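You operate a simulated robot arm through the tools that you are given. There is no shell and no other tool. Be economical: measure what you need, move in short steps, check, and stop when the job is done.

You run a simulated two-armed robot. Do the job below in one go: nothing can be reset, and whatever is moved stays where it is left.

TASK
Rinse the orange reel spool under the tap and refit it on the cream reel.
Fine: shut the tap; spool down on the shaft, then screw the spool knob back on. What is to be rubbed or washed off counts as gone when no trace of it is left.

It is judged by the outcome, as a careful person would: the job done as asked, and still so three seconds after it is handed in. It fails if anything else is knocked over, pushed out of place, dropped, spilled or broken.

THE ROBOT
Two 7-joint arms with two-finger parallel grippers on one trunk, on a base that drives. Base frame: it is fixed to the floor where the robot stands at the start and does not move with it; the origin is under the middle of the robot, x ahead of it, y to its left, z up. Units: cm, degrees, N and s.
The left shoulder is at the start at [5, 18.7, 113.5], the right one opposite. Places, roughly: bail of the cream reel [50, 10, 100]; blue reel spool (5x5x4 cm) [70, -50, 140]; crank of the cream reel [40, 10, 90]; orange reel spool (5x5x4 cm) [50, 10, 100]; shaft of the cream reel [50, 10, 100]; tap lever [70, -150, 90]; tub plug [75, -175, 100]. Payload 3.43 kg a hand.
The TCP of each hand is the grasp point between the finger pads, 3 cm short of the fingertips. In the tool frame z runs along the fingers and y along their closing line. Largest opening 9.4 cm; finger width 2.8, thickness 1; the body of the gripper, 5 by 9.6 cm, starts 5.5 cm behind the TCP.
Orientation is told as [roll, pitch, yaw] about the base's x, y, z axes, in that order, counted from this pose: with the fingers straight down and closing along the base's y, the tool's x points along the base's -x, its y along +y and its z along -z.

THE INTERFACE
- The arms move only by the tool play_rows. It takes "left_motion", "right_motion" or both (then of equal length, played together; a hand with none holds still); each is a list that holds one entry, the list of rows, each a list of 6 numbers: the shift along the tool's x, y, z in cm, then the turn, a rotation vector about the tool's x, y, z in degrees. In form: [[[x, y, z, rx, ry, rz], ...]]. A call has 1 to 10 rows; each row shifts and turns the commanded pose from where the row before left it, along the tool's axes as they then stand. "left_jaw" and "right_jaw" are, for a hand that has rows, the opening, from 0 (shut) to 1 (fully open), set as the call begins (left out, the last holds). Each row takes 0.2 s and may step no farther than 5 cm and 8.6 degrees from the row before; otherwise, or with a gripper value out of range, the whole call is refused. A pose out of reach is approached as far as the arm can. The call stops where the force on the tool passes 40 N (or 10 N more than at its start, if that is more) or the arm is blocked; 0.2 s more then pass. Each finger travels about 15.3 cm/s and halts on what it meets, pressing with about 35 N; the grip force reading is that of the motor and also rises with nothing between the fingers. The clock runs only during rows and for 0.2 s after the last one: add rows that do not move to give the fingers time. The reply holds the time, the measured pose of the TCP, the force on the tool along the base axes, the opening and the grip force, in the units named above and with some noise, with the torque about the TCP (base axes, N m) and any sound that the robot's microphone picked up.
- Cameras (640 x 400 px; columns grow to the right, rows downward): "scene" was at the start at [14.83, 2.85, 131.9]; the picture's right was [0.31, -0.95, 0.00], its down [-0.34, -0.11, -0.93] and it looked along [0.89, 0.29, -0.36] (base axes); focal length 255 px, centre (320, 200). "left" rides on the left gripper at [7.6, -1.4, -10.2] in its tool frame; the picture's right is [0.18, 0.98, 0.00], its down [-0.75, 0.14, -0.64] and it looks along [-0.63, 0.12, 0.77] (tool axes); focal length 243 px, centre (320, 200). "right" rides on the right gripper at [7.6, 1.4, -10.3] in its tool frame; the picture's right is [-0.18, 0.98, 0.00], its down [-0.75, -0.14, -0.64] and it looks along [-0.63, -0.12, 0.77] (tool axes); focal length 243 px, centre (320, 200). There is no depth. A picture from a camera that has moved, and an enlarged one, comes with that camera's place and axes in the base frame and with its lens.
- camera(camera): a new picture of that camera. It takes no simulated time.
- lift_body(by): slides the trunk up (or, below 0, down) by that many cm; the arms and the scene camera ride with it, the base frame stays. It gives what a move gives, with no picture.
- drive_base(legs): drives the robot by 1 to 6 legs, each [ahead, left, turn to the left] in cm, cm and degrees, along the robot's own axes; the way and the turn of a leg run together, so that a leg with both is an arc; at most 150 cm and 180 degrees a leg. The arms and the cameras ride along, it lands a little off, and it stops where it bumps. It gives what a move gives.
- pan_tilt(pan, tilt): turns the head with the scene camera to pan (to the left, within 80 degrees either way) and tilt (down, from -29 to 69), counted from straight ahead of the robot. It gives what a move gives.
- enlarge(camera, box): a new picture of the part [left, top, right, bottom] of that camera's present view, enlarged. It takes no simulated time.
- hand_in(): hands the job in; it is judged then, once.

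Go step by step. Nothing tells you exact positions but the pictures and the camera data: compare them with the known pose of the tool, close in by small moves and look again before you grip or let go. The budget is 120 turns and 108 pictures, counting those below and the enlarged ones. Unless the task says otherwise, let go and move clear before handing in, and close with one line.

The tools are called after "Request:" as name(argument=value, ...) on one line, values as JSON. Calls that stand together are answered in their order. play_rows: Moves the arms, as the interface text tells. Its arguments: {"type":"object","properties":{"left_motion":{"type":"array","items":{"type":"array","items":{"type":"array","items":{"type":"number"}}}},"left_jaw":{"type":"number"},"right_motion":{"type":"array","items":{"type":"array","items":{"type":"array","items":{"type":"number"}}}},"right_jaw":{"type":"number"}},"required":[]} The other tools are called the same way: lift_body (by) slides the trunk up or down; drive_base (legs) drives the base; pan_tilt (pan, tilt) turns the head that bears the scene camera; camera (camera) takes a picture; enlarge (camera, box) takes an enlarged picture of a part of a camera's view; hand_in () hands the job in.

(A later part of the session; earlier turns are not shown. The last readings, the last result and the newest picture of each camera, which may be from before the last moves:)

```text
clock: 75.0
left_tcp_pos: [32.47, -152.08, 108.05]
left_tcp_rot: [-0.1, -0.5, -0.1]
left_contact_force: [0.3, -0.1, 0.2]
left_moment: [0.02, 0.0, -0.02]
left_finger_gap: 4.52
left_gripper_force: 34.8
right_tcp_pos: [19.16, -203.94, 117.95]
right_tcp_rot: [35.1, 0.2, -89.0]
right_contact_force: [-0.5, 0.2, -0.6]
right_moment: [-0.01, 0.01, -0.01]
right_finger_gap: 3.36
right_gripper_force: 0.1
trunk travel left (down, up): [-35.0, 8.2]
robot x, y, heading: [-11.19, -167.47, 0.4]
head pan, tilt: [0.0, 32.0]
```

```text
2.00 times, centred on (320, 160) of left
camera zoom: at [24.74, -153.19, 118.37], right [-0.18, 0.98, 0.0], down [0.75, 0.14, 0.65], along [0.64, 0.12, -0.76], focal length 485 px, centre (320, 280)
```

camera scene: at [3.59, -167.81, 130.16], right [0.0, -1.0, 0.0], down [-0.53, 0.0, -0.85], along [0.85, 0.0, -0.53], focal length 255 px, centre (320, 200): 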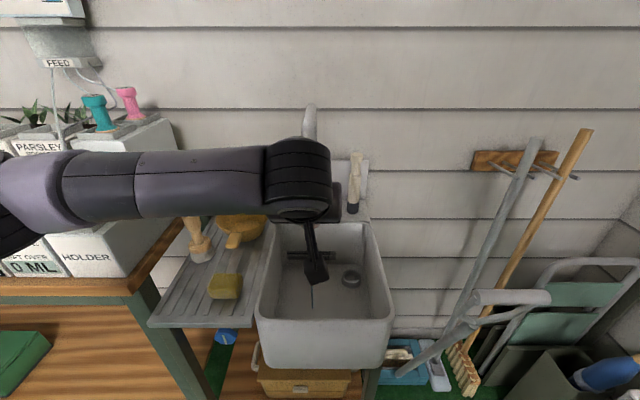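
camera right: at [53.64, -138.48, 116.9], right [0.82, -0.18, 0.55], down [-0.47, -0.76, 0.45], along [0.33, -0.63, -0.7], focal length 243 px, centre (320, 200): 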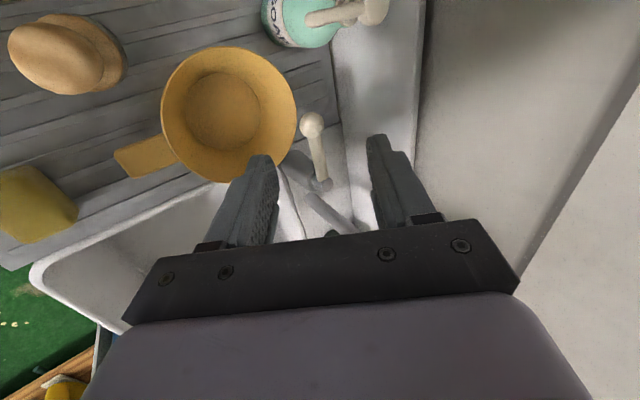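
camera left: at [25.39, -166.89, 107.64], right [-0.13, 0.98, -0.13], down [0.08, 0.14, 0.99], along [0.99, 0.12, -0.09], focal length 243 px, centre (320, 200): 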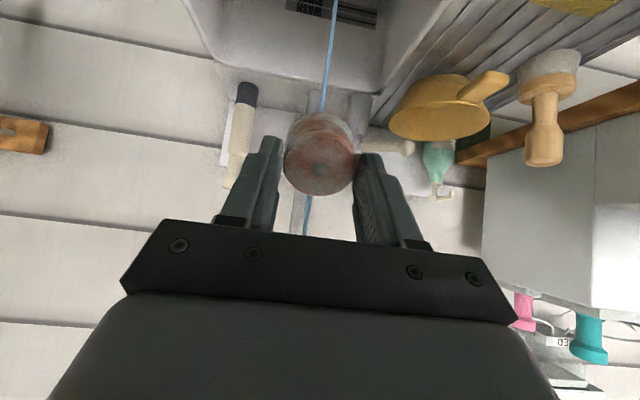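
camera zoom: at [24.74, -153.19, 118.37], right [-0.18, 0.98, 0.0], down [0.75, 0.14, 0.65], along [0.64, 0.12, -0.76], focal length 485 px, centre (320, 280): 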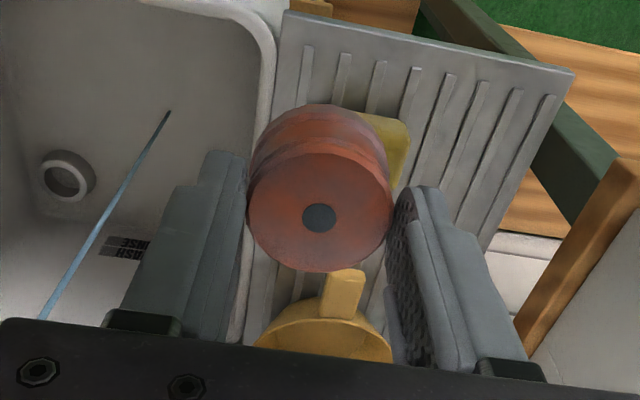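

Zoom in on the spool to check for traces.

Request:
enlarge(camera="scene", box=[225, 210, 295, 265])

Request:
enlarge(camera="left", box=[280, 100, 360, 200])

```text
7.27 times, centred on (260, 238) of scene
camera zoom: at [3.62, -167.78, 130.15], right [0.0, -1.0, 0.0], down [-0.53, 0.0, -0.85], along [0.85, 0.0, -0.53], focal length 1857 px, centre (756, -73)
```

zoom: 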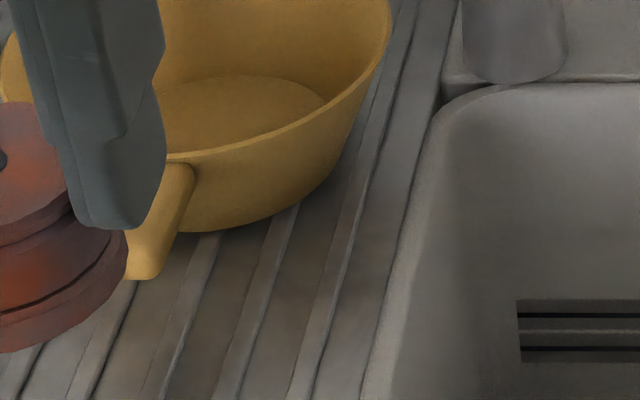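

```text
4.00 times, centred on (320, 150) of left
camera zoom: at [24.74, -153.19, 118.37], right [-0.18, 0.98, 0.0], down [0.75, 0.14, 0.65], along [0.64, 0.12, -0.76], focal length 970 px, centre (320, 400)
```

zoom: 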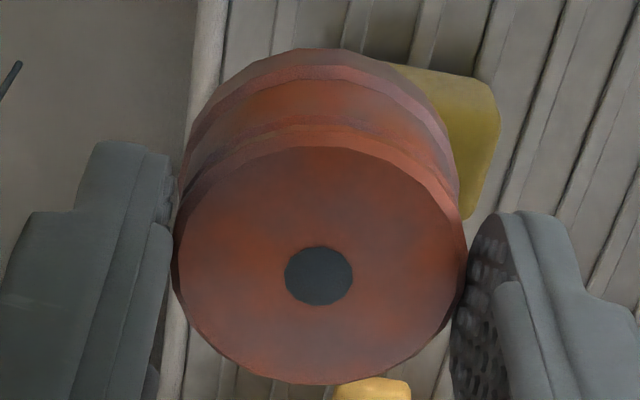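

Top and near side look clean. I check the underside by rolling the hand so the bottom faces the head camera.

Request:
play_rows(left_motion=[[[0, -1, -4, 0, 0, 0], [0, -2, -2, 8, 0, 0], [0, 0, 0, 8.5, 0, 0], [0, 0, 0, 8.5, 0, 0], [0, 0, 0, 8.5, 0, 0], [0, 0, 0, 8.5, 0, 0], [0, 0, 0, 8.5, 0, 0], [0, 0, 0, 8.5, 0, 0]]])

Request:
enlarge(camera="scene", box=[130, 100, 370, 300])

```text
clock: 76.8
left_tcp_pos: [32.38, -155.02, 114.27]
left_tcp_rot: [-59.1, -0.6, -0.1]
left_contact_force: [0.5, 0.0, -1.1]
left_moment: [0.01, 0.01, 0.04]
left_finger_gap: 4.57
left_gripper_force: 34.8
right_tcp_pos: [19.11, -203.92, 117.83]
right_tcp_rot: [34.9, 0.3, -89.1]
right_contact_force: [0.1, 0.1, 0.8]
right_moment: [0.0, 0.01, 0.03]
right_finger_gap: 3.38
right_gripper_force: 0.1
trunk travel left (down, up): [-35.0, 8.2]
robot x, y, heading: [-11.3, -167.79, 0.3]
head pan, tilt: [0.0, 32.0]
```

```text
2.00 times, centred on (250, 200) of scene
camera zoom: at [3.61, -167.74, 130.16], right [0.0, -1.0, 0.0], down [-0.53, 0.0, -0.85], along [0.85, 0.0, -0.53], focal length 511 px, centre (460, 200)
```

zoom: 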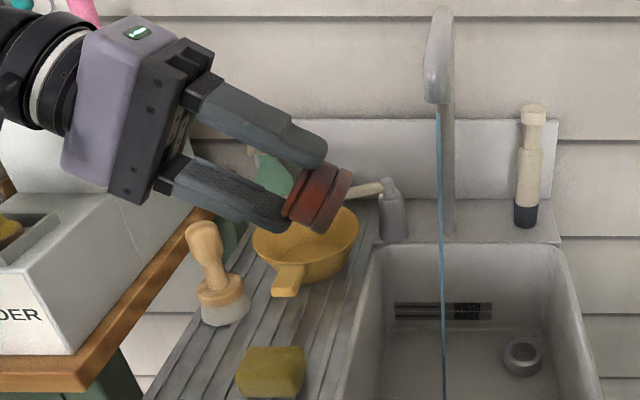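

Side is clean. Roll a further 40° to see the bottom face.

Request:
play_rows(left_motion=[[[0, 0, 0, 8.2, 0, 0], [0, 0, 0, 8.2, 0, 0], [0, 0, 0, 8.2, 0, 0], [0, 0, 0, 8.2, 0, 0], [0, 0, 0, 8.2, 0, 0]]])

Request:
enlarge(camera="scene", box=[130, 100, 370, 300])

```text
clock: 78.0
left_tcp_pos: [32.36, -155.05, 114.2]
left_tcp_rot: [-100.3, -0.7, 0.0]
left_contact_force: [0.6, -0.2, 0.3]
left_moment: [0.02, -0.03, -0.01]
left_finger_gap: 4.57
left_gripper_force: 35.4
right_tcp_pos: [19.02, -203.88, 117.92]
right_tcp_rot: [35.0, 0.2, -89.1]
right_contact_force: [-0.3, 1.0, 0.4]
right_moment: [-0.02, 0.0, 0.01]
right_finger_gap: 3.37
right_gripper_force: 0.1
trunk travel left (down, up): [-35.0, 8.2]
robot x, y, heading: [-11.41, -167.61, 0.3]
head pan, tilt: [0.0, 32.0]
```

```text
2.00 times, centred on (250, 200) of scene
camera zoom: at [3.6, -167.77, 130.16], right [0.0, -1.0, 0.0], down [-0.53, 0.0, -0.85], along [0.85, 0.0, -0.53], focal length 511 px, centre (460, 200)
```

zoom: 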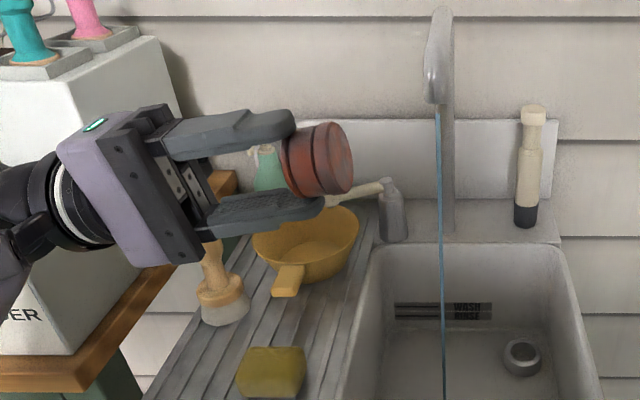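

The underside is clean as well: everything rinsed. Roll back upright and tuck the left hand to its travel pose.

Request:
play_rows(left_motion=[[[0, 0, 0, -8.4, 0, 0], [0, 0, 0, -8.4, 0, 0], [0, 0, 0, -8.4, 0, 0], [0, 0, 0, -8.4, 0, 0], [0, 0, 0, -8.4, 0, 0], [0, 0, 0, -8.4, 0, 0], [0, 0, 0, -8.4, 0, 0], [0, 0, 0, -8.4, 0, 0], [0, 0, 0, -8.4, 0, 0], [0, 0, 0, -8.4, 0, 0]]])

Request:
play_rows(left_motion=[[[0, 1, 0, -8.4, 0.3, 0], [0, 1, -3, -7.9, 0.4, 0], [2, 1.5, -3, 0, 0, 0], [4, 0, -3, 0, 0, 0], [4, 0, -3, 0, 0, 0], [4, 0, 0, 0, 0, 0]]])

Request:
drive_base(legs=[[0, 49.5, 0], [11.5, 0, 0]])

Request:
pan_tilt(pan=-25, tilt=30)

Request:
camera(camera="scene")

```text
clock: 80.2
left_tcp_pos: [32.19, -155.09, 114.27]
left_tcp_rot: [-15.9, -0.6, 0.0]
left_contact_force: [0.8, 0.1, -0.2]
left_moment: [0.01, 0.04, 0.02]
left_finger_gap: 4.56
left_gripper_force: 35.0
right_tcp_pos: [19.05, -203.97, 117.86]
right_tcp_rot: [34.9, 0.3, -89.2]
right_contact_force: [0.1, 0.6, 0.0]
right_moment: [0.0, 0.03, 0.02]
right_finger_gap: 3.37
right_gripper_force: 0.0
trunk travel left (down, up): [-35.0, 8.2]
robot x, y, heading: [-11.41, -167.97, 0.2]
head pan, tilt: [0.0, 32.0]
```

```text
clock: 81.6
left_tcp_pos: [18.21, -151.21, 126.0]
left_tcp_rot: [0.3, 0.2, -0.2]
left_contact_force: [-0.3, -0.1, -1.6]
left_moment: [0.0, -0.02, 0.01]
left_finger_gap: 4.58
left_gripper_force: 35.0
right_tcp_pos: [19.03, -203.85, 117.92]
right_tcp_rot: [35.1, 0.2, -89.1]
right_contact_force: [-0.1, 0.3, 0.5]
right_moment: [0.0, 0.02, 0.0]
right_finger_gap: 3.4
right_gripper_force: 0.0
trunk travel left (down, up): [-35.0, 8.2]
robot x, y, heading: [-11.63, -167.63, 0.4]
head pan, tilt: [0.0, 32.0]
```

```text
clock: 85.3
left_tcp_pos: [29.34, -101.75, 125.82]
left_tcp_rot: [0.3, 0.1, -0.1]
left_contact_force: [0.3, 0.1, -0.2]
left_moment: [0.03, 0.05, 0.01]
left_finger_gap: 4.55
left_gripper_force: 35.4
right_tcp_pos: [30.33, -154.34, 117.83]
right_tcp_rot: [34.9, 0.2, -88.9]
right_contact_force: [0.0, 0.3, -0.5]
right_moment: [-0.02, 0.02, -0.04]
right_finger_gap: 3.35
right_gripper_force: 0.1
trunk travel left (down, up): [-35.0, 8.2]
robot x, y, heading: [-0.14, -118.12, 0.3]
head pan, tilt: [0.0, 32.0]
```

```text
clock: 86.2
left_tcp_pos: [29.26, -101.77, 125.88]
left_tcp_rot: [0.4, 0.1, 0.1]
left_contact_force: [-0.4, 0.0, -0.4]
left_moment: [0.01, 0.04, -0.01]
left_finger_gap: 4.58
left_gripper_force: 34.9
right_tcp_pos: [30.29, -154.42, 117.9]
right_tcp_rot: [35.1, 0.2, -88.9]
right_contact_force: [-0.4, 0.4, 0.2]
right_moment: [0.01, -0.02, -0.03]
right_finger_gap: 3.39
right_gripper_force: 0.1
trunk travel left (down, up): [-35.0, 8.2]
robot x, y, heading: [0.11, -118.43, 0.2]
head pan, tilt: [-25.0, 30.0]
```

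```text
45 pictures are left
camera scene: at [13.94, -122.07, 130.47], right [-0.41, -0.91, 0.0], down [-0.46, 0.21, -0.87], along [0.79, -0.36, -0.5], focal length 255 px, centre (320, 200)
```

scene: 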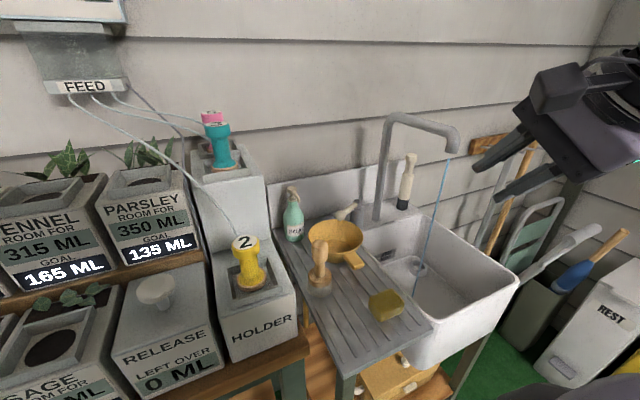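

Now close the right fingers and approach the lever from the front to push it back toward the wall.

Request:
play_rows(right_motion=[[[0, 1.46, 3.3, 0, 0, 0], [0, 1.46, 3.3, 0, 0, 0], [0, 1.46, 3.3, 0, 0, 0], [0, 1.46, 3.3, 0, 0, 0], [0, 1.46, 3.3, 0, 0, 0], [0, 1.46, 3.3, 0, 0, 0], [0, 1.46, 3.3, 0, 0, 0], [0, 1.46, 3.3, 0, 0, 0]]], right_jaw=0.0)

Request:
camera(camera="right")

Request:
enlarge(camera="scene", box=[270, 110, 470, 280])

```text
clock: 88.0
left_tcp_pos: [29.37, -101.7, 125.95]
left_tcp_rot: [0.3, 0.2, 0.1]
left_contact_force: [-0.4, -0.1, -0.9]
left_moment: [0.01, 0.0, -0.01]
left_finger_gap: 4.55
left_gripper_force: 34.7
right_tcp_pos: [55.04, -153.71, 102.97]
right_tcp_rot: [34.9, 0.2, -89.0]
right_contact_force: [0.4, 0.6, -0.6]
right_moment: [-0.01, -0.01, -0.02]
right_finger_gap: 0.0
right_gripper_force: 33.7
trunk travel left (down, up): [-35.0, 8.2]
robot x, y, heading: [-0.18, -118.33, 0.3]
head pan, tilt: [-25.0, 30.0]
```

```text
44 pictures are left
camera right: at [50.36, -146.31, 112.15], right [0.81, -0.17, 0.56], down [-0.47, -0.76, 0.44], along [0.35, -0.62, -0.7], focal length 243 px, centre (320, 200)
```

right: 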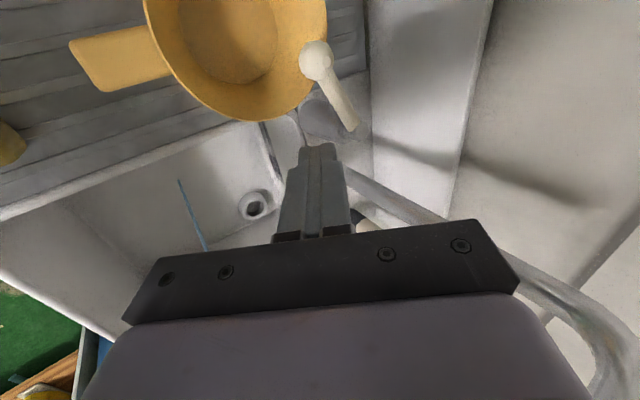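

```text
2.35 times, centred on (370, 195) of scene
camera zoom: at [13.98, -122.08, 130.47], right [-0.42, -0.91, 0.0], down [-0.46, 0.21, -0.87], along [0.79, -0.36, -0.5], focal length 601 px, centre (202, 212)
```

zoom: 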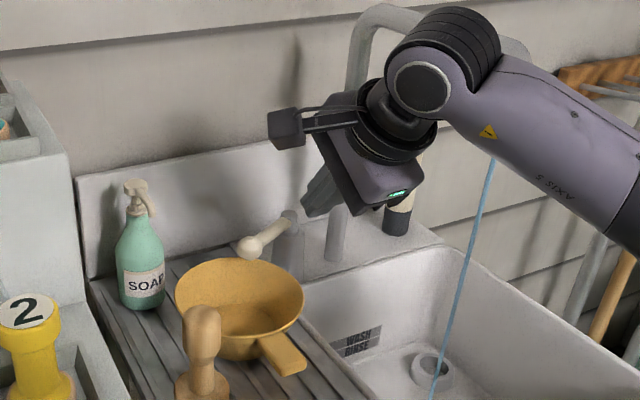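

Lever is swung about 23° now. Lower the closed fingers in front of it, then push +x in small steps.

Request:
play_rows(right_motion=[[[0, -0.5, 3.7, 0, 0, 0], [0, -0.48, 3.8, 0, 0, 0], [0, 0, 0, 0, 0, 0]]])

Request:
play_rows(right_motion=[[[0, 0.49, 0.34, 0, 0, 0], [0, 0.49, 0.34, 0, 0, 0], [0, 0.49, 0.34, 0, 0, 0], [0, 0.33, 0.23, 0, 0, 0], [0, 0, 0, 0, 0, 0]]])

Request:
enlarge(camera="right", box=[180, 30, 460, 220])

```text
clock: 88.8
left_tcp_pos: [29.21, -101.7, 125.87]
left_tcp_rot: [0.2, 0.1, 0.0]
left_contact_force: [0.2, 0.6, -1.3]
left_moment: [0.0, -0.02, -0.01]
left_finger_gap: 4.55
left_gripper_force: 35.5
right_tcp_pos: [58.4, -153.54, 96.18]
right_tcp_rot: [35.0, 0.2, -88.8]
right_contact_force: [0.0, 0.0, 0.1]
right_moment: [0.0, -0.01, 0.04]
right_finger_gap: 0.01
right_gripper_force: 33.0
trunk travel left (down, up): [-35.0, 8.2]
robot x, y, heading: [-0.42, -118.35, 0.4]
head pan, tilt: [-25.0, 30.0]
```

```text
clock: 90.0
left_tcp_pos: [29.19, -101.7, 125.96]
left_tcp_rot: [0.3, 0.0, -0.1]
left_contact_force: [0.1, 0.5, -0.4]
left_moment: [-0.02, -0.01, 0.0]
left_finger_gap: 4.55
left_gripper_force: 34.6
right_tcp_pos: [60.64, -153.69, 96.37]
right_tcp_rot: [35.1, 0.2, -88.9]
right_contact_force: [-0.6, 0.5, 1.4]
right_moment: [0.02, -0.02, -0.01]
right_finger_gap: 0.01
right_gripper_force: 32.2
trunk travel left (down, up): [-35.0, 8.2]
robot x, y, heading: [-0.29, -118.12, 0.4]
head pan, tilt: [-25.0, 30.0]
```

```text
2.11 times, centred on (320, 125) of right
camera zoom: at [55.88, -146.13, 105.57], right [0.81, -0.17, 0.56], down [-0.47, -0.76, 0.44], along [0.36, -0.62, -0.7], focal length 511 px, centre (320, 358)
```

zoom: 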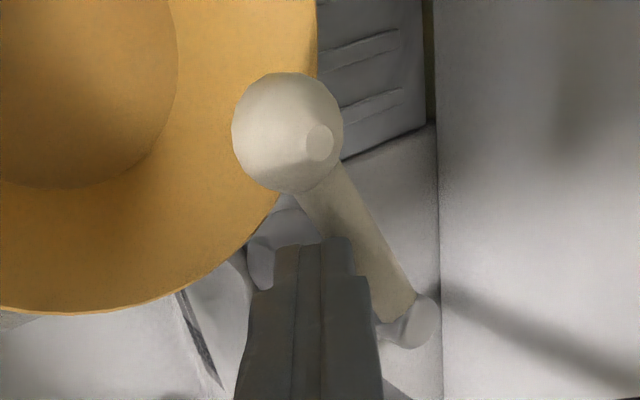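

Fingers are right against the lever. Keep pushing +x.

Request:
play_rows(right_motion=[[[0, 0.49, 0.34, 0, 0, 0], [0, 0.49, 0.34, 0, 0, 0], [0, 0.41, 0.29, 0, 0, 0], [0, 0.41, 0.29, 0, 0, 0], [0, 0, 0, 0, 0, 0]]])

Request:
enlarge(camera="right", box=[180, 30, 460, 220])

Request:
camera(camera="scene")

```text
clock: 91.2
left_tcp_pos: [29.25, -101.67, 125.94]
left_tcp_rot: [0.3, -0.1, -0.1]
left_contact_force: [0.5, 0.4, -0.3]
left_moment: [-0.02, -0.01, 0.02]
left_finger_gap: 4.58
left_gripper_force: 35.0
right_tcp_pos: [62.86, -153.56, 96.33]
right_tcp_rot: [35.2, 0.2, -88.9]
right_contact_force: [-0.3, 0.8, 3.0]
right_moment: [0.06, -0.05, 0.05]
right_finger_gap: 0.02
right_gripper_force: 33.0
trunk travel left (down, up): [-35.0, 8.2]
robot x, y, heading: [-0.7, -118.33, 0.4]
head pan, tilt: [-25.0, 30.0]
```

```text
2.11 times, centred on (320, 125) of right
camera zoom: at [58.1, -146.09, 105.61], right [0.81, -0.17, 0.56], down [-0.47, -0.76, 0.44], along [0.36, -0.62, -0.7], focal length 511 px, centre (320, 358)
```

zoom: 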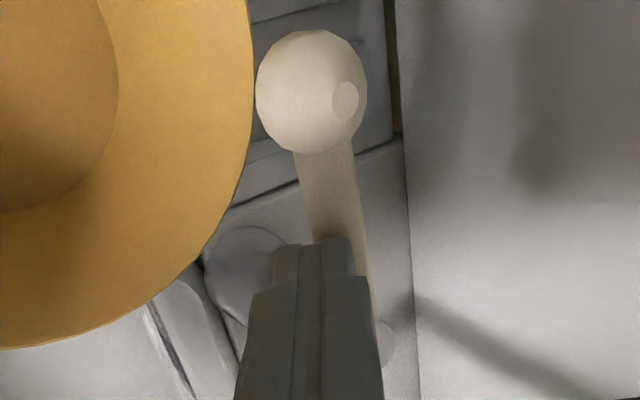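

```text
40 pictures are left
camera scene: at [13.9, -122.05, 130.48], right [-0.42, -0.91, 0.0], down [-0.45, 0.21, -0.87], along [0.79, -0.36, -0.5], focal length 255 px, centre (320, 200)
```

scene: 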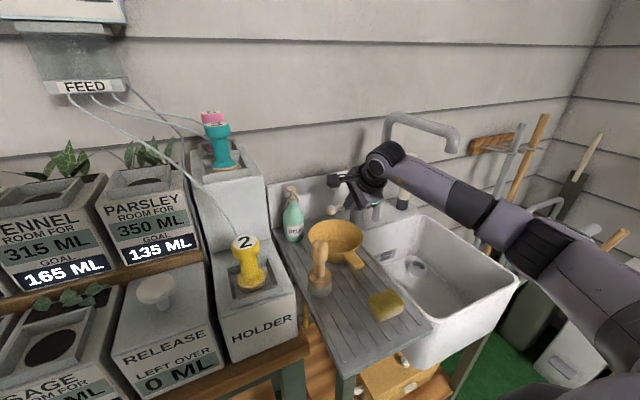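

The stream has stopped. I push a little more until it meets its stop, to be fully shut.

Request:
play_rows(right_motion=[[[0, 0.33, 0.23, 0, 0, 0], [0, 0.33, 0.23, 0, 0, 0], [0, 0.25, 0.17, 0, 0, 0], [0, 0, 0, 0, 0, 0]]])

```text
clock: 92.2
left_tcp_pos: [28.8, -101.67, 126.04]
left_tcp_rot: [0.2, -0.3, 0.0]
left_contact_force: [-0.2, 0.1, -0.9]
left_moment: [0.04, 0.02, -0.01]
left_finger_gap: 4.55
left_gripper_force: 35.3
right_tcp_pos: [63.94, -153.76, 96.88]
right_tcp_rot: [35.6, 0.1, -89.1]
right_contact_force: [-20.1, -2.2, 18.2]
right_moment: [-0.28, 0.22, -0.34]
right_finger_gap: 0.02
right_gripper_force: 32.8
trunk travel left (down, up): [-35.0, 8.2]
robot x, y, heading: [-0.21, -118.25, 0.4]
head pan, tilt: [-25.0, 30.0]
```

At its stop. Withdraw the right hand and check.

Request:
play_rows(right_motion=[[[0, -1.2, -0.9, 0, 0, 0], [0, -1.2, -0.9, 0, 0, 0], [0, 0, -4, 0, 0, 0], [0, -1, -4.5, 0, 0, 0], [0, -1.4, -4, 0, 0, 0], [0, -1.4, -4, 0, 0, 0], [0, -1.4, -4, 0, 0, 0], [0, -1.4, -4, 0, 0, 0], [0, -1.4, -4, 0, 0, 0], [0, -1.4, -3, 0, 0, 0]]], right_jaw=0.0)

Request:
enlarge(camera="scene", box=[270, 100, 510, 300])

```text
clock: 94.4
left_tcp_pos: [29.3, -101.72, 125.98]
left_tcp_rot: [0.3, 0.0, 0.1]
left_contact_force: [0.3, 0.3, -1.0]
left_moment: [0.03, 0.0, 0.02]
left_finger_gap: 4.56
left_gripper_force: 34.9
right_tcp_pos: [35.02, -154.22, 116.84]
right_tcp_rot: [35.0, 0.1, -88.8]
right_contact_force: [0.3, 1.4, -0.7]
right_moment: [-0.01, -0.02, 0.0]
right_finger_gap: 0.0
right_gripper_force: 33.4
trunk travel left (down, up): [-35.0, 8.2]
robot x, y, heading: [-0.56, -118.23, 0.3]
head pan, tilt: [-25.0, 30.0]
```

```text
2.00 times, centred on (390, 200) of scene
camera zoom: at [13.9, -122.08, 130.47], right [-0.42, -0.91, 0.0], down [-0.45, 0.21, -0.87], along [0.79, -0.36, -0.5], focal length 511 px, centre (180, 200)
```

zoom: 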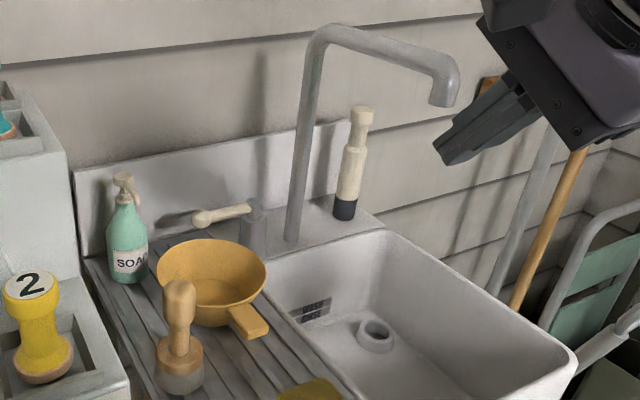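

Tap is shut and nothing else moved. Drive back to the starting place in front of the reel.

Request:
drive_base(legs=[[-10, 0, -0.3], [0, 118.2, 0], [10.3, 0, 0]])

Request:
pan_tilt(pan=5, tilt=35)

Request:
camera(camera="scene")

```text
clock: 101.9
left_tcp_pos: [29.48, 16.19, 125.85]
left_tcp_rot: [0.4, 0.1, -0.3]
left_contact_force: [0.0, 0.1, -0.2]
left_moment: [0.02, 0.02, 0.0]
left_finger_gap: 4.56
left_gripper_force: 34.6
right_tcp_pos: [35.11, -36.39, 116.94]
right_tcp_rot: [35.0, 0.2, -89.1]
right_contact_force: [-0.2, 0.3, -0.6]
right_moment: [0.02, 0.0, -0.04]
right_finger_gap: 0.01
right_gripper_force: 33.5
trunk travel left (down, up): [-35.0, 8.2]
robot x, y, heading: [-0.12, -0.53, 0.3]
head pan, tilt: [-25.0, 30.0]
```

```text
clock: 102.8
left_tcp_pos: [29.44, 16.08, 125.86]
left_tcp_rot: [0.2, 0.1, -0.3]
left_contact_force: [0.4, 0.0, -0.7]
left_moment: [-0.01, 0.02, -0.02]
left_finger_gap: 4.56
left_gripper_force: 34.5
right_tcp_pos: [34.94, -36.36, 116.91]
right_tcp_rot: [35.0, 0.3, -89.2]
right_contact_force: [0.1, -0.5, -0.7]
right_moment: [0.0, 0.0, 0.0]
right_finger_gap: 0.0
right_gripper_force: 32.6
trunk travel left (down, up): [-35.0, 8.2]
robot x, y, heading: [-0.06, -0.33, 0.2]
head pan, tilt: [5.0, 35.0]
```

```text
38 pictures are left
camera scene: at [14.51, 0.42, 129.69], right [0.09, -1.0, 0.0], down [-0.57, -0.05, -0.82], along [0.82, 0.07, -0.57], focal length 255 px, centre (320, 200)
```

scene: 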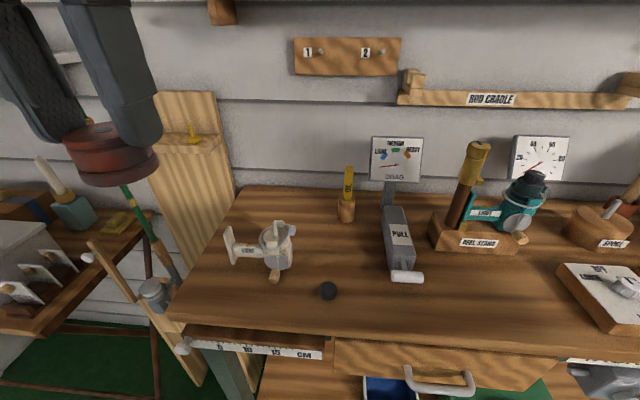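

Reel and knob are in place as left. Turn the left hand back to yaw 90 near the body, then move above the shaft.

Request:
play_rows(left_motion=[[[-2, -1, 4, 0, 0, 0], [-2, -1, 4, 0, 0, -8.5], [0, 0, 0, 0, 0, -8.5], [0, 0, 0, 0, 0, -8.5], [0, 0, 0, 0, 0, -8.5], [0, 0, 0, 0, 0, -8.5], [0, 0, 0, 0, 0, -8.5], [0, 0, 0, 0, 0, -8.5], [0, 0, 0, 0, 0, -8.5], [0, 0, 0, 0, 0, -8.5]]])

Request:
play_rows(left_motion=[[[0, 0, 0, 0, 0, -8.5], [0, 0, 0, 0, 0, -5.3], [0.7, -3.6, 0, 0, 0, 0], [0.7, -3.6, 0, 0, 0, 0], [0.7, -3.6, 0.5, 0, 0, 0], [0.7, -3.5, 1, 0, 0, 0], [0, 0, 0, 0, 0, 0]]])

Request:
enlarge(camera="left", box=[220, 40, 420, 210])

Request:
enlarge(camera="scene", box=[220, 130, 340, 310])

```text
clock: 105.0
left_tcp_pos: [33.35, 14.14, 117.96]
left_tcp_rot: [0.1, -0.4, 76.4]
left_contact_force: [0.3, -0.2, 0.3]
left_moment: [0.0, 0.02, 0.01]
left_finger_gap: 4.59
left_gripper_force: 35.0
right_tcp_pos: [35.14, -36.37, 116.94]
right_tcp_rot: [35.0, 0.2, -89.2]
right_contact_force: [0.7, -0.3, -0.3]
right_moment: [-0.02, 0.01, 0.0]
right_finger_gap: 0.0
right_gripper_force: 32.8
trunk travel left (down, up): [-35.0, 8.2]
robot x, y, heading: [-0.18, -0.47, 0.2]
head pan, tilt: [5.0, 35.0]
```

```text
clock: 106.6
left_tcp_pos: [47.71, 11.3, 116.36]
left_tcp_rot: [0.1, -0.3, 90.0]
left_contact_force: [0.3, 1.0, -0.1]
left_moment: [0.02, 0.0, 0.01]
left_finger_gap: 4.56
left_gripper_force: 34.5
right_tcp_pos: [34.94, -36.32, 116.91]
right_tcp_rot: [35.0, 0.2, -89.2]
right_contact_force: [0.7, 0.3, 0.7]
right_moment: [-0.01, 0.01, 0.03]
right_finger_gap: 0.0
right_gripper_force: 32.6
trunk travel left (down, up): [-35.0, 8.2]
robot x, y, heading: [-0.26, -0.28, 0.2]
head pan, tilt: [5.0, 35.0]
```

```text
2.35 times, centred on (320, 125) of left
camera zoom: at [49.21, 3.85, 126.56], right [-0.98, -0.18, 0.0], down [-0.14, 0.75, 0.65], along [-0.12, 0.64, -0.76], focal length 571 px, centre (320, 376)
```

zoom: 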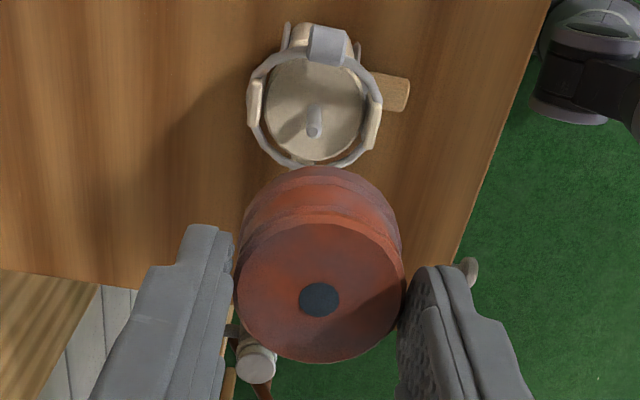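

```text
2.22 times, centred on (280, 220) of scene
camera zoom: at [14.5, 0.44, 129.69], right [0.09, -1.0, 0.0], down [-0.57, -0.05, -0.82], along [0.82, 0.07, -0.57], focal length 567 px, centre (409, 156)
```

zoom: 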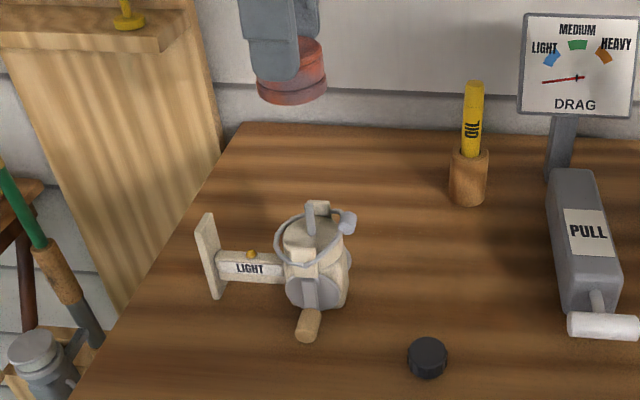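

Bring the right hand back to its earlier side-view pose (tool down, yaw 0) to watch the refit, while the left holds.

Request:
play_rows(right_motion=[[[0, 0, -2, 8.5, 0, 0], [0, 0, -2, 8.5, 0, 0], [0, 0, -2, 8.5, 0, 0], [0, 0, 0, 8.5, 0, 0], [0, 0, 0, 1, 0, -8], [0, 0, 0, 0, 0, -8.5], [0, 0, 0, 0, 0, -8.5], [0, 0, 0, 0, 0, -8.5], [0, 0, 0, 0, 0, -8.5], [0, 0, 0, 0, 0, -8.5]]], right_jaw=1.0)

Request:
play_rows(right_motion=[[[0, 0, 0, 0, 0, -8.5], [0, 0, 0, 0, 0, -8.5], [0, 0, 0, 0, 0, -8.5], [0, 0, 0, 0, 0, -8.5], [0, 0, 0, 0, 0, -4.5], [-1, 4.5, 0, 0, 0, 0], [-1, 4.5, 0, 0, 0, 0], [0, 4.5, 0, 0, 0, 0], [0, 4.5, 0, 0, 0, 0], [0, 0, 0, 0, 0, 0]]], left_motion=[[[0, 0, 2, 0, 0, 0], [0, 0, 2, 0, 0, 0], [0, 0, 2, 0, 0, 0], [0, 0, 2, 0, 0, 0], [0, 0, 0, 0, 0, 0], [0, 0, 0, 0, 0, 0], [0, 0, 0, 0, 0, 0], [0, 0, 0, 0, 0, 0], [0, 0, 0, 0, 0, 0], [0, 0, 0, 0, 0, 0]]])

Request:
camera(camera="right")

Request:
enlarge(camera="left", box=[220, 40, 420, 210])

Request:
enlarge(camera="scene", box=[230, 170, 330, 300])

```text
clock: 108.8
left_tcp_pos: [47.74, 11.32, 116.46]
left_tcp_rot: [0.0, -0.4, 90.0]
left_contact_force: [0.1, 0.6, -0.6]
left_moment: [0.01, -0.01, -0.01]
left_finger_gap: 4.54
left_gripper_force: 35.0
right_tcp_pos: [32.27, -36.35, 122.22]
right_tcp_rot: [0.2, 0.0, -38.7]
right_contact_force: [-1.2, 1.3, 0.2]
right_moment: [-0.02, -0.03, 0.01]
right_finger_gap: 9.38
right_gripper_force: 0.0
trunk travel left (down, up): [-35.0, 8.2]
robot x, y, heading: [-0.46, -0.32, 0.1]
head pan, tilt: [5.0, 35.0]
```

```text
clock: 111.0
left_tcp_pos: [47.68, 11.39, 108.35]
left_tcp_rot: [0.0, -0.3, 90.0]
left_contact_force: [-0.5, 0.1, -0.4]
left_moment: [-0.02, 0.01, 0.02]
left_finger_gap: 4.55
left_gripper_force: 34.8
right_tcp_pos: [34.34, -18.4, 122.31]
right_tcp_rot: [0.2, -0.1, -0.3]
right_contact_force: [-0.1, 0.1, -0.1]
right_moment: [0.0, -0.02, -0.01]
right_finger_gap: 9.39
right_gripper_force: 0.0
trunk travel left (down, up): [-35.0, 8.2]
robot x, y, heading: [-0.04, -0.24, 0.2]
head pan, tilt: [5.0, 35.0]
```

```text
35 pictures are left
camera right: at [26.78, -16.99, 132.48], right [0.19, 0.98, 0.0], down [0.75, -0.15, 0.64], along [0.63, -0.12, -0.77], focal length 243 px, centre (320, 200)
```

right: 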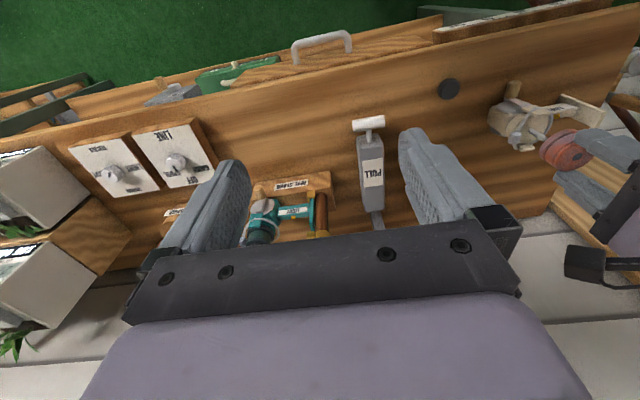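

```text
2.35 times, centred on (320, 125) of left
camera zoom: at [49.11, 3.86, 118.55], right [-0.98, -0.18, 0.0], down [-0.14, 0.75, 0.65], along [-0.12, 0.63, -0.76], focal length 571 px, centre (320, 376)
```

zoom: 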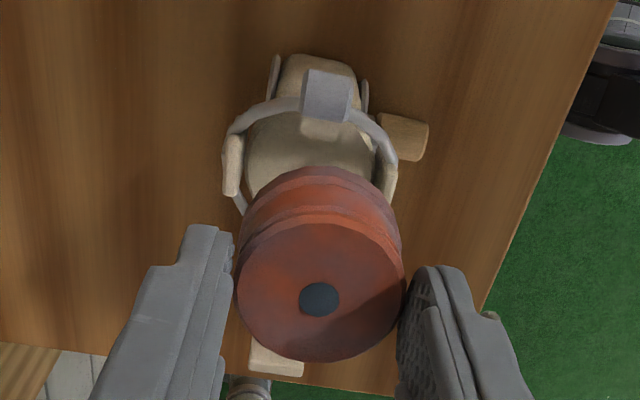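

```text
3.08 times, centred on (280, 235) of scene
camera zoom: at [14.5, 0.38, 129.69], right [0.09, -1.0, 0.0], down [-0.57, -0.05, -0.82], along [0.82, 0.07, -0.57], focal length 786 px, centre (443, 92)
```

zoom: 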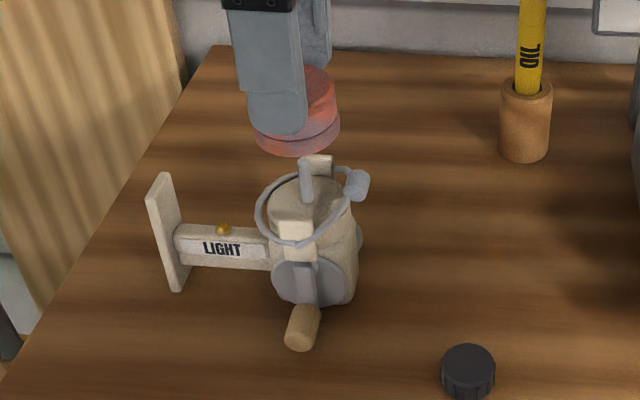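

I align to the recorded grasp coordinates (47.81, 11.40) and descend to just above the shaft tip for a closer check.

Request:
play_rows(left_motion=[[[0, -0.12, 0.8, 0, 0.3, 0], [0, 0, 0.6, 0, 0, 0], [0, 0, 0, 0, 0, 0]]])

Request:
enlarge(camera="scene", box=[250, 190, 310, 250])

Request:
enlarge(camera="right", box=[470, 60, 640, 200])

```text
clock: 111.8
left_tcp_pos: [47.62, 11.48, 106.94]
left_tcp_rot: [0.1, 0.0, 89.9]
left_contact_force: [0.0, 0.1, -0.1]
left_moment: [0.01, -0.03, -0.01]
left_finger_gap: 4.54
left_gripper_force: 34.7
right_tcp_pos: [34.32, -18.5, 122.34]
right_tcp_rot: [0.2, -0.1, -0.2]
right_contact_force: [0.2, -0.2, 0.0]
right_moment: [-0.01, 0.01, 0.0]
right_finger_gap: 9.39
right_gripper_force: 0.1
trunk travel left (down, up): [-35.0, 8.2]
robot x, y, heading: [-0.01, -0.22, 0.1]
head pan, tilt: [5.0, 35.0]
```

```text
6.67 times, centred on (280, 220) of scene
camera zoom: at [14.51, 0.42, 129.69], right [0.09, -1.0, 0.0], down [-0.57, -0.05, -0.82], along [0.82, 0.07, -0.57], focal length 1702 px, centre (587, 67)
```

zoom: 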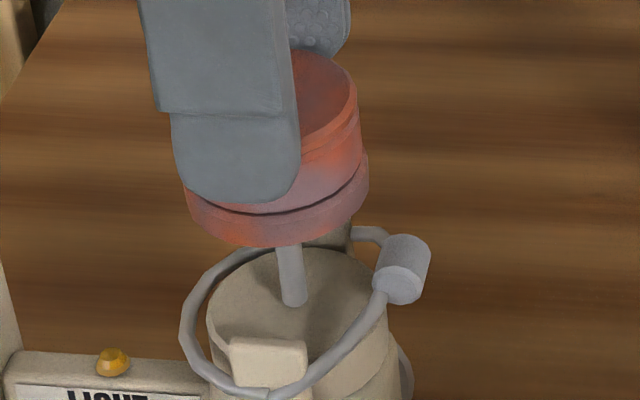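

```text
2.86 times, centred on (555, 130) of right
camera zoom: at [26.79, -16.99, 132.48], right [0.19, 0.98, 0.0], down [0.75, -0.15, 0.64], along [0.63, -0.12, -0.77], focal length 693 px, centre (-351, 400)
```

zoom: 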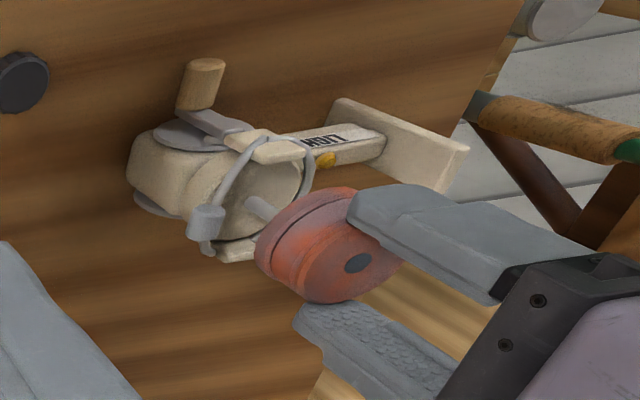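

Small correction toward -y, then lower gently and watch the force.

Request:
play_rows(left_motion=[[[0.12, -0.08, 0, 0, 0, 0], [0, 0, 0.5, 0, 0, 0], [0, 0, 0.4, 0, 0, 0], [0, 0, 0.3, 0, 0, 0], [0, 0, 0, 0, 0, 0]]])

Request:
enlarge(camera="scene", box=[250, 190, 310, 250])

```text
clock: 113.0
left_tcp_pos: [47.8, 11.21, 105.98]
left_tcp_rot: [-0.4, 0.0, 90.2]
left_contact_force: [2.9, 2.4, 21.3]
left_moment: [0.22, -0.21, 0.01]
left_finger_gap: 4.57
left_gripper_force: 35.1
right_tcp_pos: [34.27, -18.47, 122.36]
right_tcp_rot: [0.2, -0.1, -0.3]
right_contact_force: [0.0, -0.3, -0.4]
right_moment: [-0.01, 0.03, -0.03]
right_finger_gap: 9.42
right_gripper_force: 0.1
trunk travel left (down, up): [-35.0, 8.2]
robot x, y, heading: [-0.14, -0.39, 0.1]
head pan, tilt: [5.0, 35.0]
```

```text
6.67 times, centred on (280, 220) of scene
camera zoom: at [14.37, 0.41, 129.75], right [0.09, -1.0, 0.0], down [-0.57, -0.05, -0.82], along [0.82, 0.07, -0.57], focal length 1702 px, centre (587, 67)
```

zoom: 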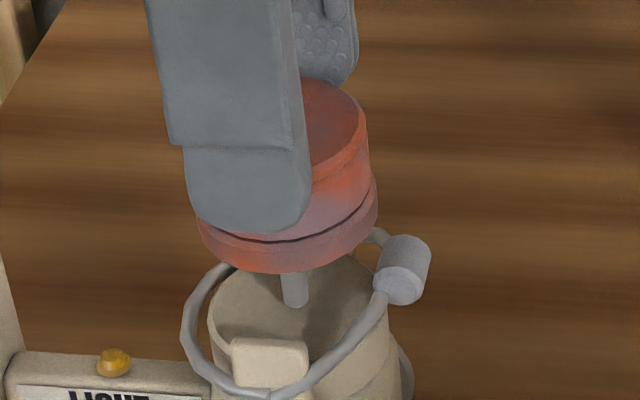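

Contact on the shaft tip at 106.0: slightly off. Search with small slides while pressing lightly.

Request:
play_rows(left_motion=[[[0.1, 0, 0, 0, 0, 0], [0, 0, 0, 0, 0, 0]]])

Request:
play_rows(left_motion=[[[0, -0.12, 0, 0, 0, 0], [0, 0, 0, 0, 0, 0]]])

Request:
play_rows(left_motion=[[[0, 0.24, 0, 0, 0, 0], [0, 0, 0, 0, 0, 0]]])

```text
clock: 113.6
left_tcp_pos: [47.79, 11.19, 105.97]
left_tcp_rot: [-0.1, 0.0, 90.2]
left_contact_force: [3.2, 3.3, 23.3]
left_moment: [0.31, -0.26, 0.03]
left_finger_gap: 4.56
left_gripper_force: 35.1
right_tcp_pos: [34.21, -18.39, 122.35]
right_tcp_rot: [0.3, -0.1, -0.1]
right_contact_force: [-0.9, 0.6, -0.3]
right_moment: [-0.01, -0.01, -0.01]
right_finger_gap: 9.39
right_gripper_force: 0.0
trunk travel left (down, up): [-35.0, 8.2]
robot x, y, heading: [-0.27, -0.35, 0.3]
head pan, tilt: [5.0, 35.0]
```

```text
clock: 114.2
left_tcp_pos: [47.82, 11.19, 105.82]
left_tcp_rot: [0.0, 0.0, 90.0]
left_contact_force: [-1.1, 4.5, 18.6]
left_moment: [0.24, 0.02, 0.01]
left_finger_gap: 4.56
left_gripper_force: 35.0
right_tcp_pos: [34.22, -18.35, 122.24]
right_tcp_rot: [0.2, -0.1, -0.2]
right_contact_force: [0.0, 0.4, 0.0]
right_moment: [0.01, 0.02, 0.01]
right_finger_gap: 9.37
right_gripper_force: 0.1
trunk travel left (down, up): [-35.0, 8.2]
robot x, y, heading: [-0.33, -0.55, 0.1]
head pan, tilt: [5.0, 35.0]
```

```text
clock: 114.8
left_tcp_pos: [47.67, 11.19, 105.95]
left_tcp_rot: [-0.2, 0.1, 90.1]
left_contact_force: [3.4, 3.0, 20.7]
left_moment: [0.27, -0.27, -0.02]
left_finger_gap: 4.56
left_gripper_force: 34.4
right_tcp_pos: [34.22, -18.38, 122.3]
right_tcp_rot: [0.2, -0.2, -0.2]
right_contact_force: [-0.4, -1.1, -0.1]
right_moment: [0.0, 0.0, 0.0]
right_finger_gap: 9.41
right_gripper_force: 0.0
trunk travel left (down, up): [-35.0, 8.2]
robot x, y, heading: [-0.69, -0.34, 0.2]
head pan, tilt: [5.0, 35.0]
```

The side forces say the shaft is toward +x and +y from here. Move to about (47.8, 11.35).

Request:
play_rows(left_motion=[[[0, -0.22, 0, 0, 0, 0], [-0.12, 0, 0, 0, 0, 0], [0, 0, 0, 0, 0, 0]]])

Request:
play_rows(left_motion=[[[-0.1, 0, 0, 0, 0, 0], [0, 0, 0, 0, 0, 0]]])

```text
clock: 115.6
left_tcp_pos: [47.89, 11.22, 105.9]
left_tcp_rot: [0.1, 0.1, 90.0]
left_contact_force: [-2.2, -3.6, 16.5]
left_moment: [-0.08, 0.01, -0.05]
left_finger_gap: 4.57
left_gripper_force: 34.7
right_tcp_pos: [34.12, -18.49, 122.31]
right_tcp_rot: [0.3, -0.1, -0.3]
right_contact_force: [-0.3, -0.7, 0.3]
right_moment: [-0.02, 0.0, 0.03]
right_finger_gap: 9.42
right_gripper_force: 0.0
trunk travel left (down, up): [-35.0, 8.2]
robot x, y, heading: [-0.14, 0.08, 0.0]
head pan, tilt: [5.0, 35.0]
```

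```text
clock: 116.2
left_tcp_pos: [47.94, 11.49, 105.69]
left_tcp_rot: [0.2, -0.1, 90.1]
left_contact_force: [-1.0, -0.6, 0.0]
left_moment: [0.03, 0.01, 0.0]
left_finger_gap: 4.57
left_gripper_force: 35.6
right_tcp_pos: [34.28, -18.48, 122.33]
right_tcp_rot: [0.2, -0.1, -0.2]
right_contact_force: [-0.8, -0.1, 0.0]
right_moment: [0.03, 0.01, -0.02]
right_finger_gap: 9.43
right_gripper_force: 0.0
trunk travel left (down, up): [-35.0, 8.2]
robot x, y, heading: [-0.65, -0.29, 0.4]
head pan, tilt: [5.0, 35.0]
```

The force vanished: the hole has found the shaft. Lower slowly.

Request:
play_rows(left_motion=[[[0, 0, 0.4, 0, 0, 0], [0, 0, 0.4, 0, 0, 0], [0, 0, 0.4, 0, 0, 0], [0, 0, 0, 0, 0, 0]]])

Request:
enlarge(camera="scene", box=[250, 190, 310, 250])

```text
clock: 117.2
left_tcp_pos: [47.99, 11.39, 104.58]
left_tcp_rot: [-0.1, 0.0, 90.0]
left_contact_force: [0.2, -0.7, -0.4]
left_moment: [0.0, -0.01, 0.01]
left_finger_gap: 4.57
left_gripper_force: 35.5
right_tcp_pos: [34.25, -18.41, 122.29]
right_tcp_rot: [0.1, 0.0, -0.3]
right_contact_force: [-0.3, 0.3, 0.4]
right_moment: [-0.01, 0.02, -0.01]
right_finger_gap: 9.4
right_gripper_force: 0.1
trunk travel left (down, up): [-35.0, 8.2]
robot x, y, heading: [-0.03, -0.56, 0.3]
head pan, tilt: [5.0, 35.0]
```

```text
6.67 times, centred on (280, 220) of scene
camera zoom: at [14.51, 0.42, 129.69], right [0.09, -1.0, 0.0], down [-0.57, -0.05, -0.82], along [0.82, 0.07, -0.57], focal length 1702 px, centre (587, 67)
```

zoom: 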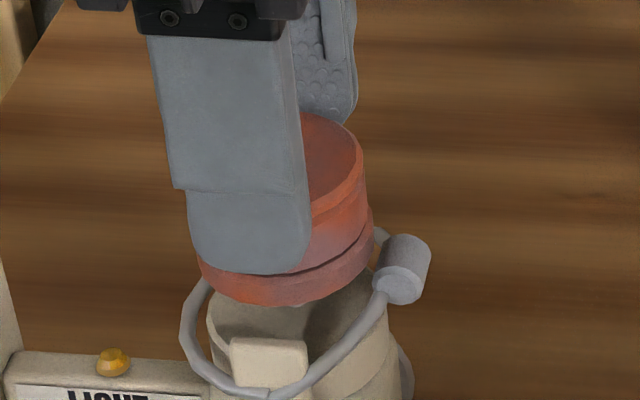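

It is sliding down the shaft freely. Continue to the seat.

Request:
play_rows(left_motion=[[[0, 0, 0.4, 0, 0, 0], [0, 0, 0.4, 0, 0, 0], [0, 0, 0.4, 0, 0, 0], [0, 0, 0.4, 0, 0, 0], [0, 0, 0.3, 0, 0, 0], [0, 0, 0.2, 0, 0, 0], [0, 0, 0, 0, 0, 0]]])

Request:
enlarge(camera="left", box=[220, 60, 420, 230])

```text
clock: 118.8
left_tcp_pos: [47.88, 11.39, 102.72]
left_tcp_rot: [-0.2, 0.0, 90.0]
left_contact_force: [1.3, 1.8, 12.3]
left_moment: [0.2, -0.01, 0.01]
left_finger_gap: 4.57
left_gripper_force: 35.0
right_tcp_pos: [34.28, -18.41, 122.32]
right_tcp_rot: [0.2, -0.1, -0.2]
right_contact_force: [-0.3, -0.3, 0.1]
right_moment: [0.02, 0.02, -0.01]
right_finger_gap: 9.4
right_gripper_force: 0.1
trunk travel left (down, up): [-35.0, 8.2]
robot x, y, heading: [-0.14, -0.01, 0.1]
head pan, tilt: [5.0, 35.0]
```

```text
2.35 times, centred on (320, 145) of left
camera zoom: at [49.38, 4.01, 112.87], right [-0.98, -0.19, 0.0], down [-0.14, 0.75, 0.64], along [-0.12, 0.63, -0.77], focal length 571 px, centre (320, 329)
```

zoom: 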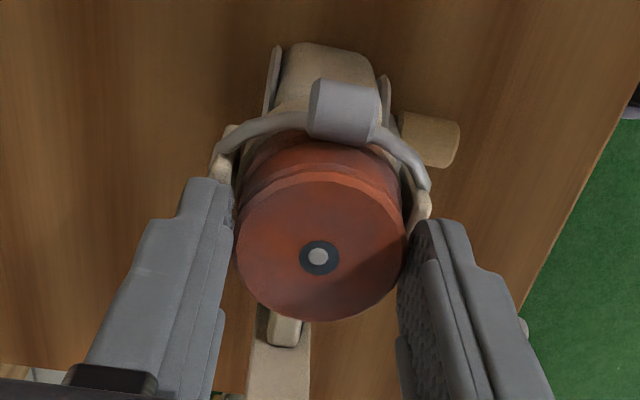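

Seated: shaft shows in the hole, 12 N contact. Release and lift off; look again.

Request:
play_rows(left_motion=[[[0, 0, -0.1, 0, 0, 0], [0, 0, 0, 0, 0, 0], [0, 0, -2, 0, 0, 0], [0, 0, -3, 0, 0, 0], [0, 0, -4, 0, 0, 0], [0, 0, -4, 0, 0, 0]]], left_jaw=0.78)

Request:
enlarge(camera="left", box=[220, 20, 420, 190])

Request:
enlarge(camera="scene", box=[230, 180, 350, 310])

```text
clock: 120.2
left_tcp_pos: [48.0, 11.41, 115.72]
left_tcp_rot: [0.0, 0.0, 90.0]
left_contact_force: [-0.2, -0.3, -0.2]
left_moment: [0.03, -0.02, 0.02]
left_finger_gap: 7.33
left_gripper_force: 0.1
right_tcp_pos: [34.25, -18.53, 122.24]
right_tcp_rot: [0.3, -0.2, -0.2]
right_contact_force: [0.2, -0.4, -0.7]
right_moment: [0.0, 0.01, -0.06]
right_finger_gap: 9.4
right_gripper_force: 0.1
trunk travel left (down, up): [-35.0, 8.2]
robot x, y, heading: [-0.27, -0.23, 0.5]
head pan, tilt: [5.0, 35.0]
```

```text
2.35 times, centred on (320, 105) of left
camera zoom: at [49.41, 4.01, 125.92], right [-0.98, -0.18, 0.0], down [-0.14, 0.75, 0.64], along [-0.12, 0.63, -0.77], focal length 571 px, centre (320, 424)
```

zoom: 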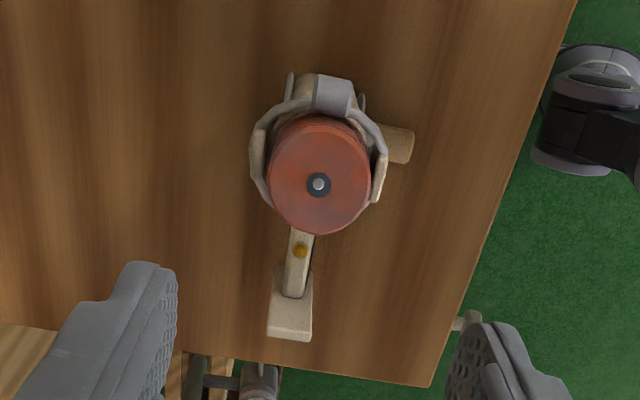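

```text
3.08 times, centred on (290, 245) of scene
camera zoom: at [14.46, 0.4, 129.69], right [0.09, -1.0, 0.0], down [-0.57, -0.05, -0.82], along [0.82, 0.07, -0.57], focal length 786 px, centre (412, 62)
```

zoom: 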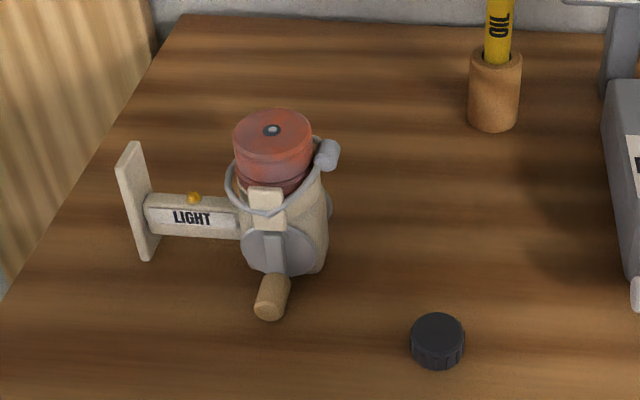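

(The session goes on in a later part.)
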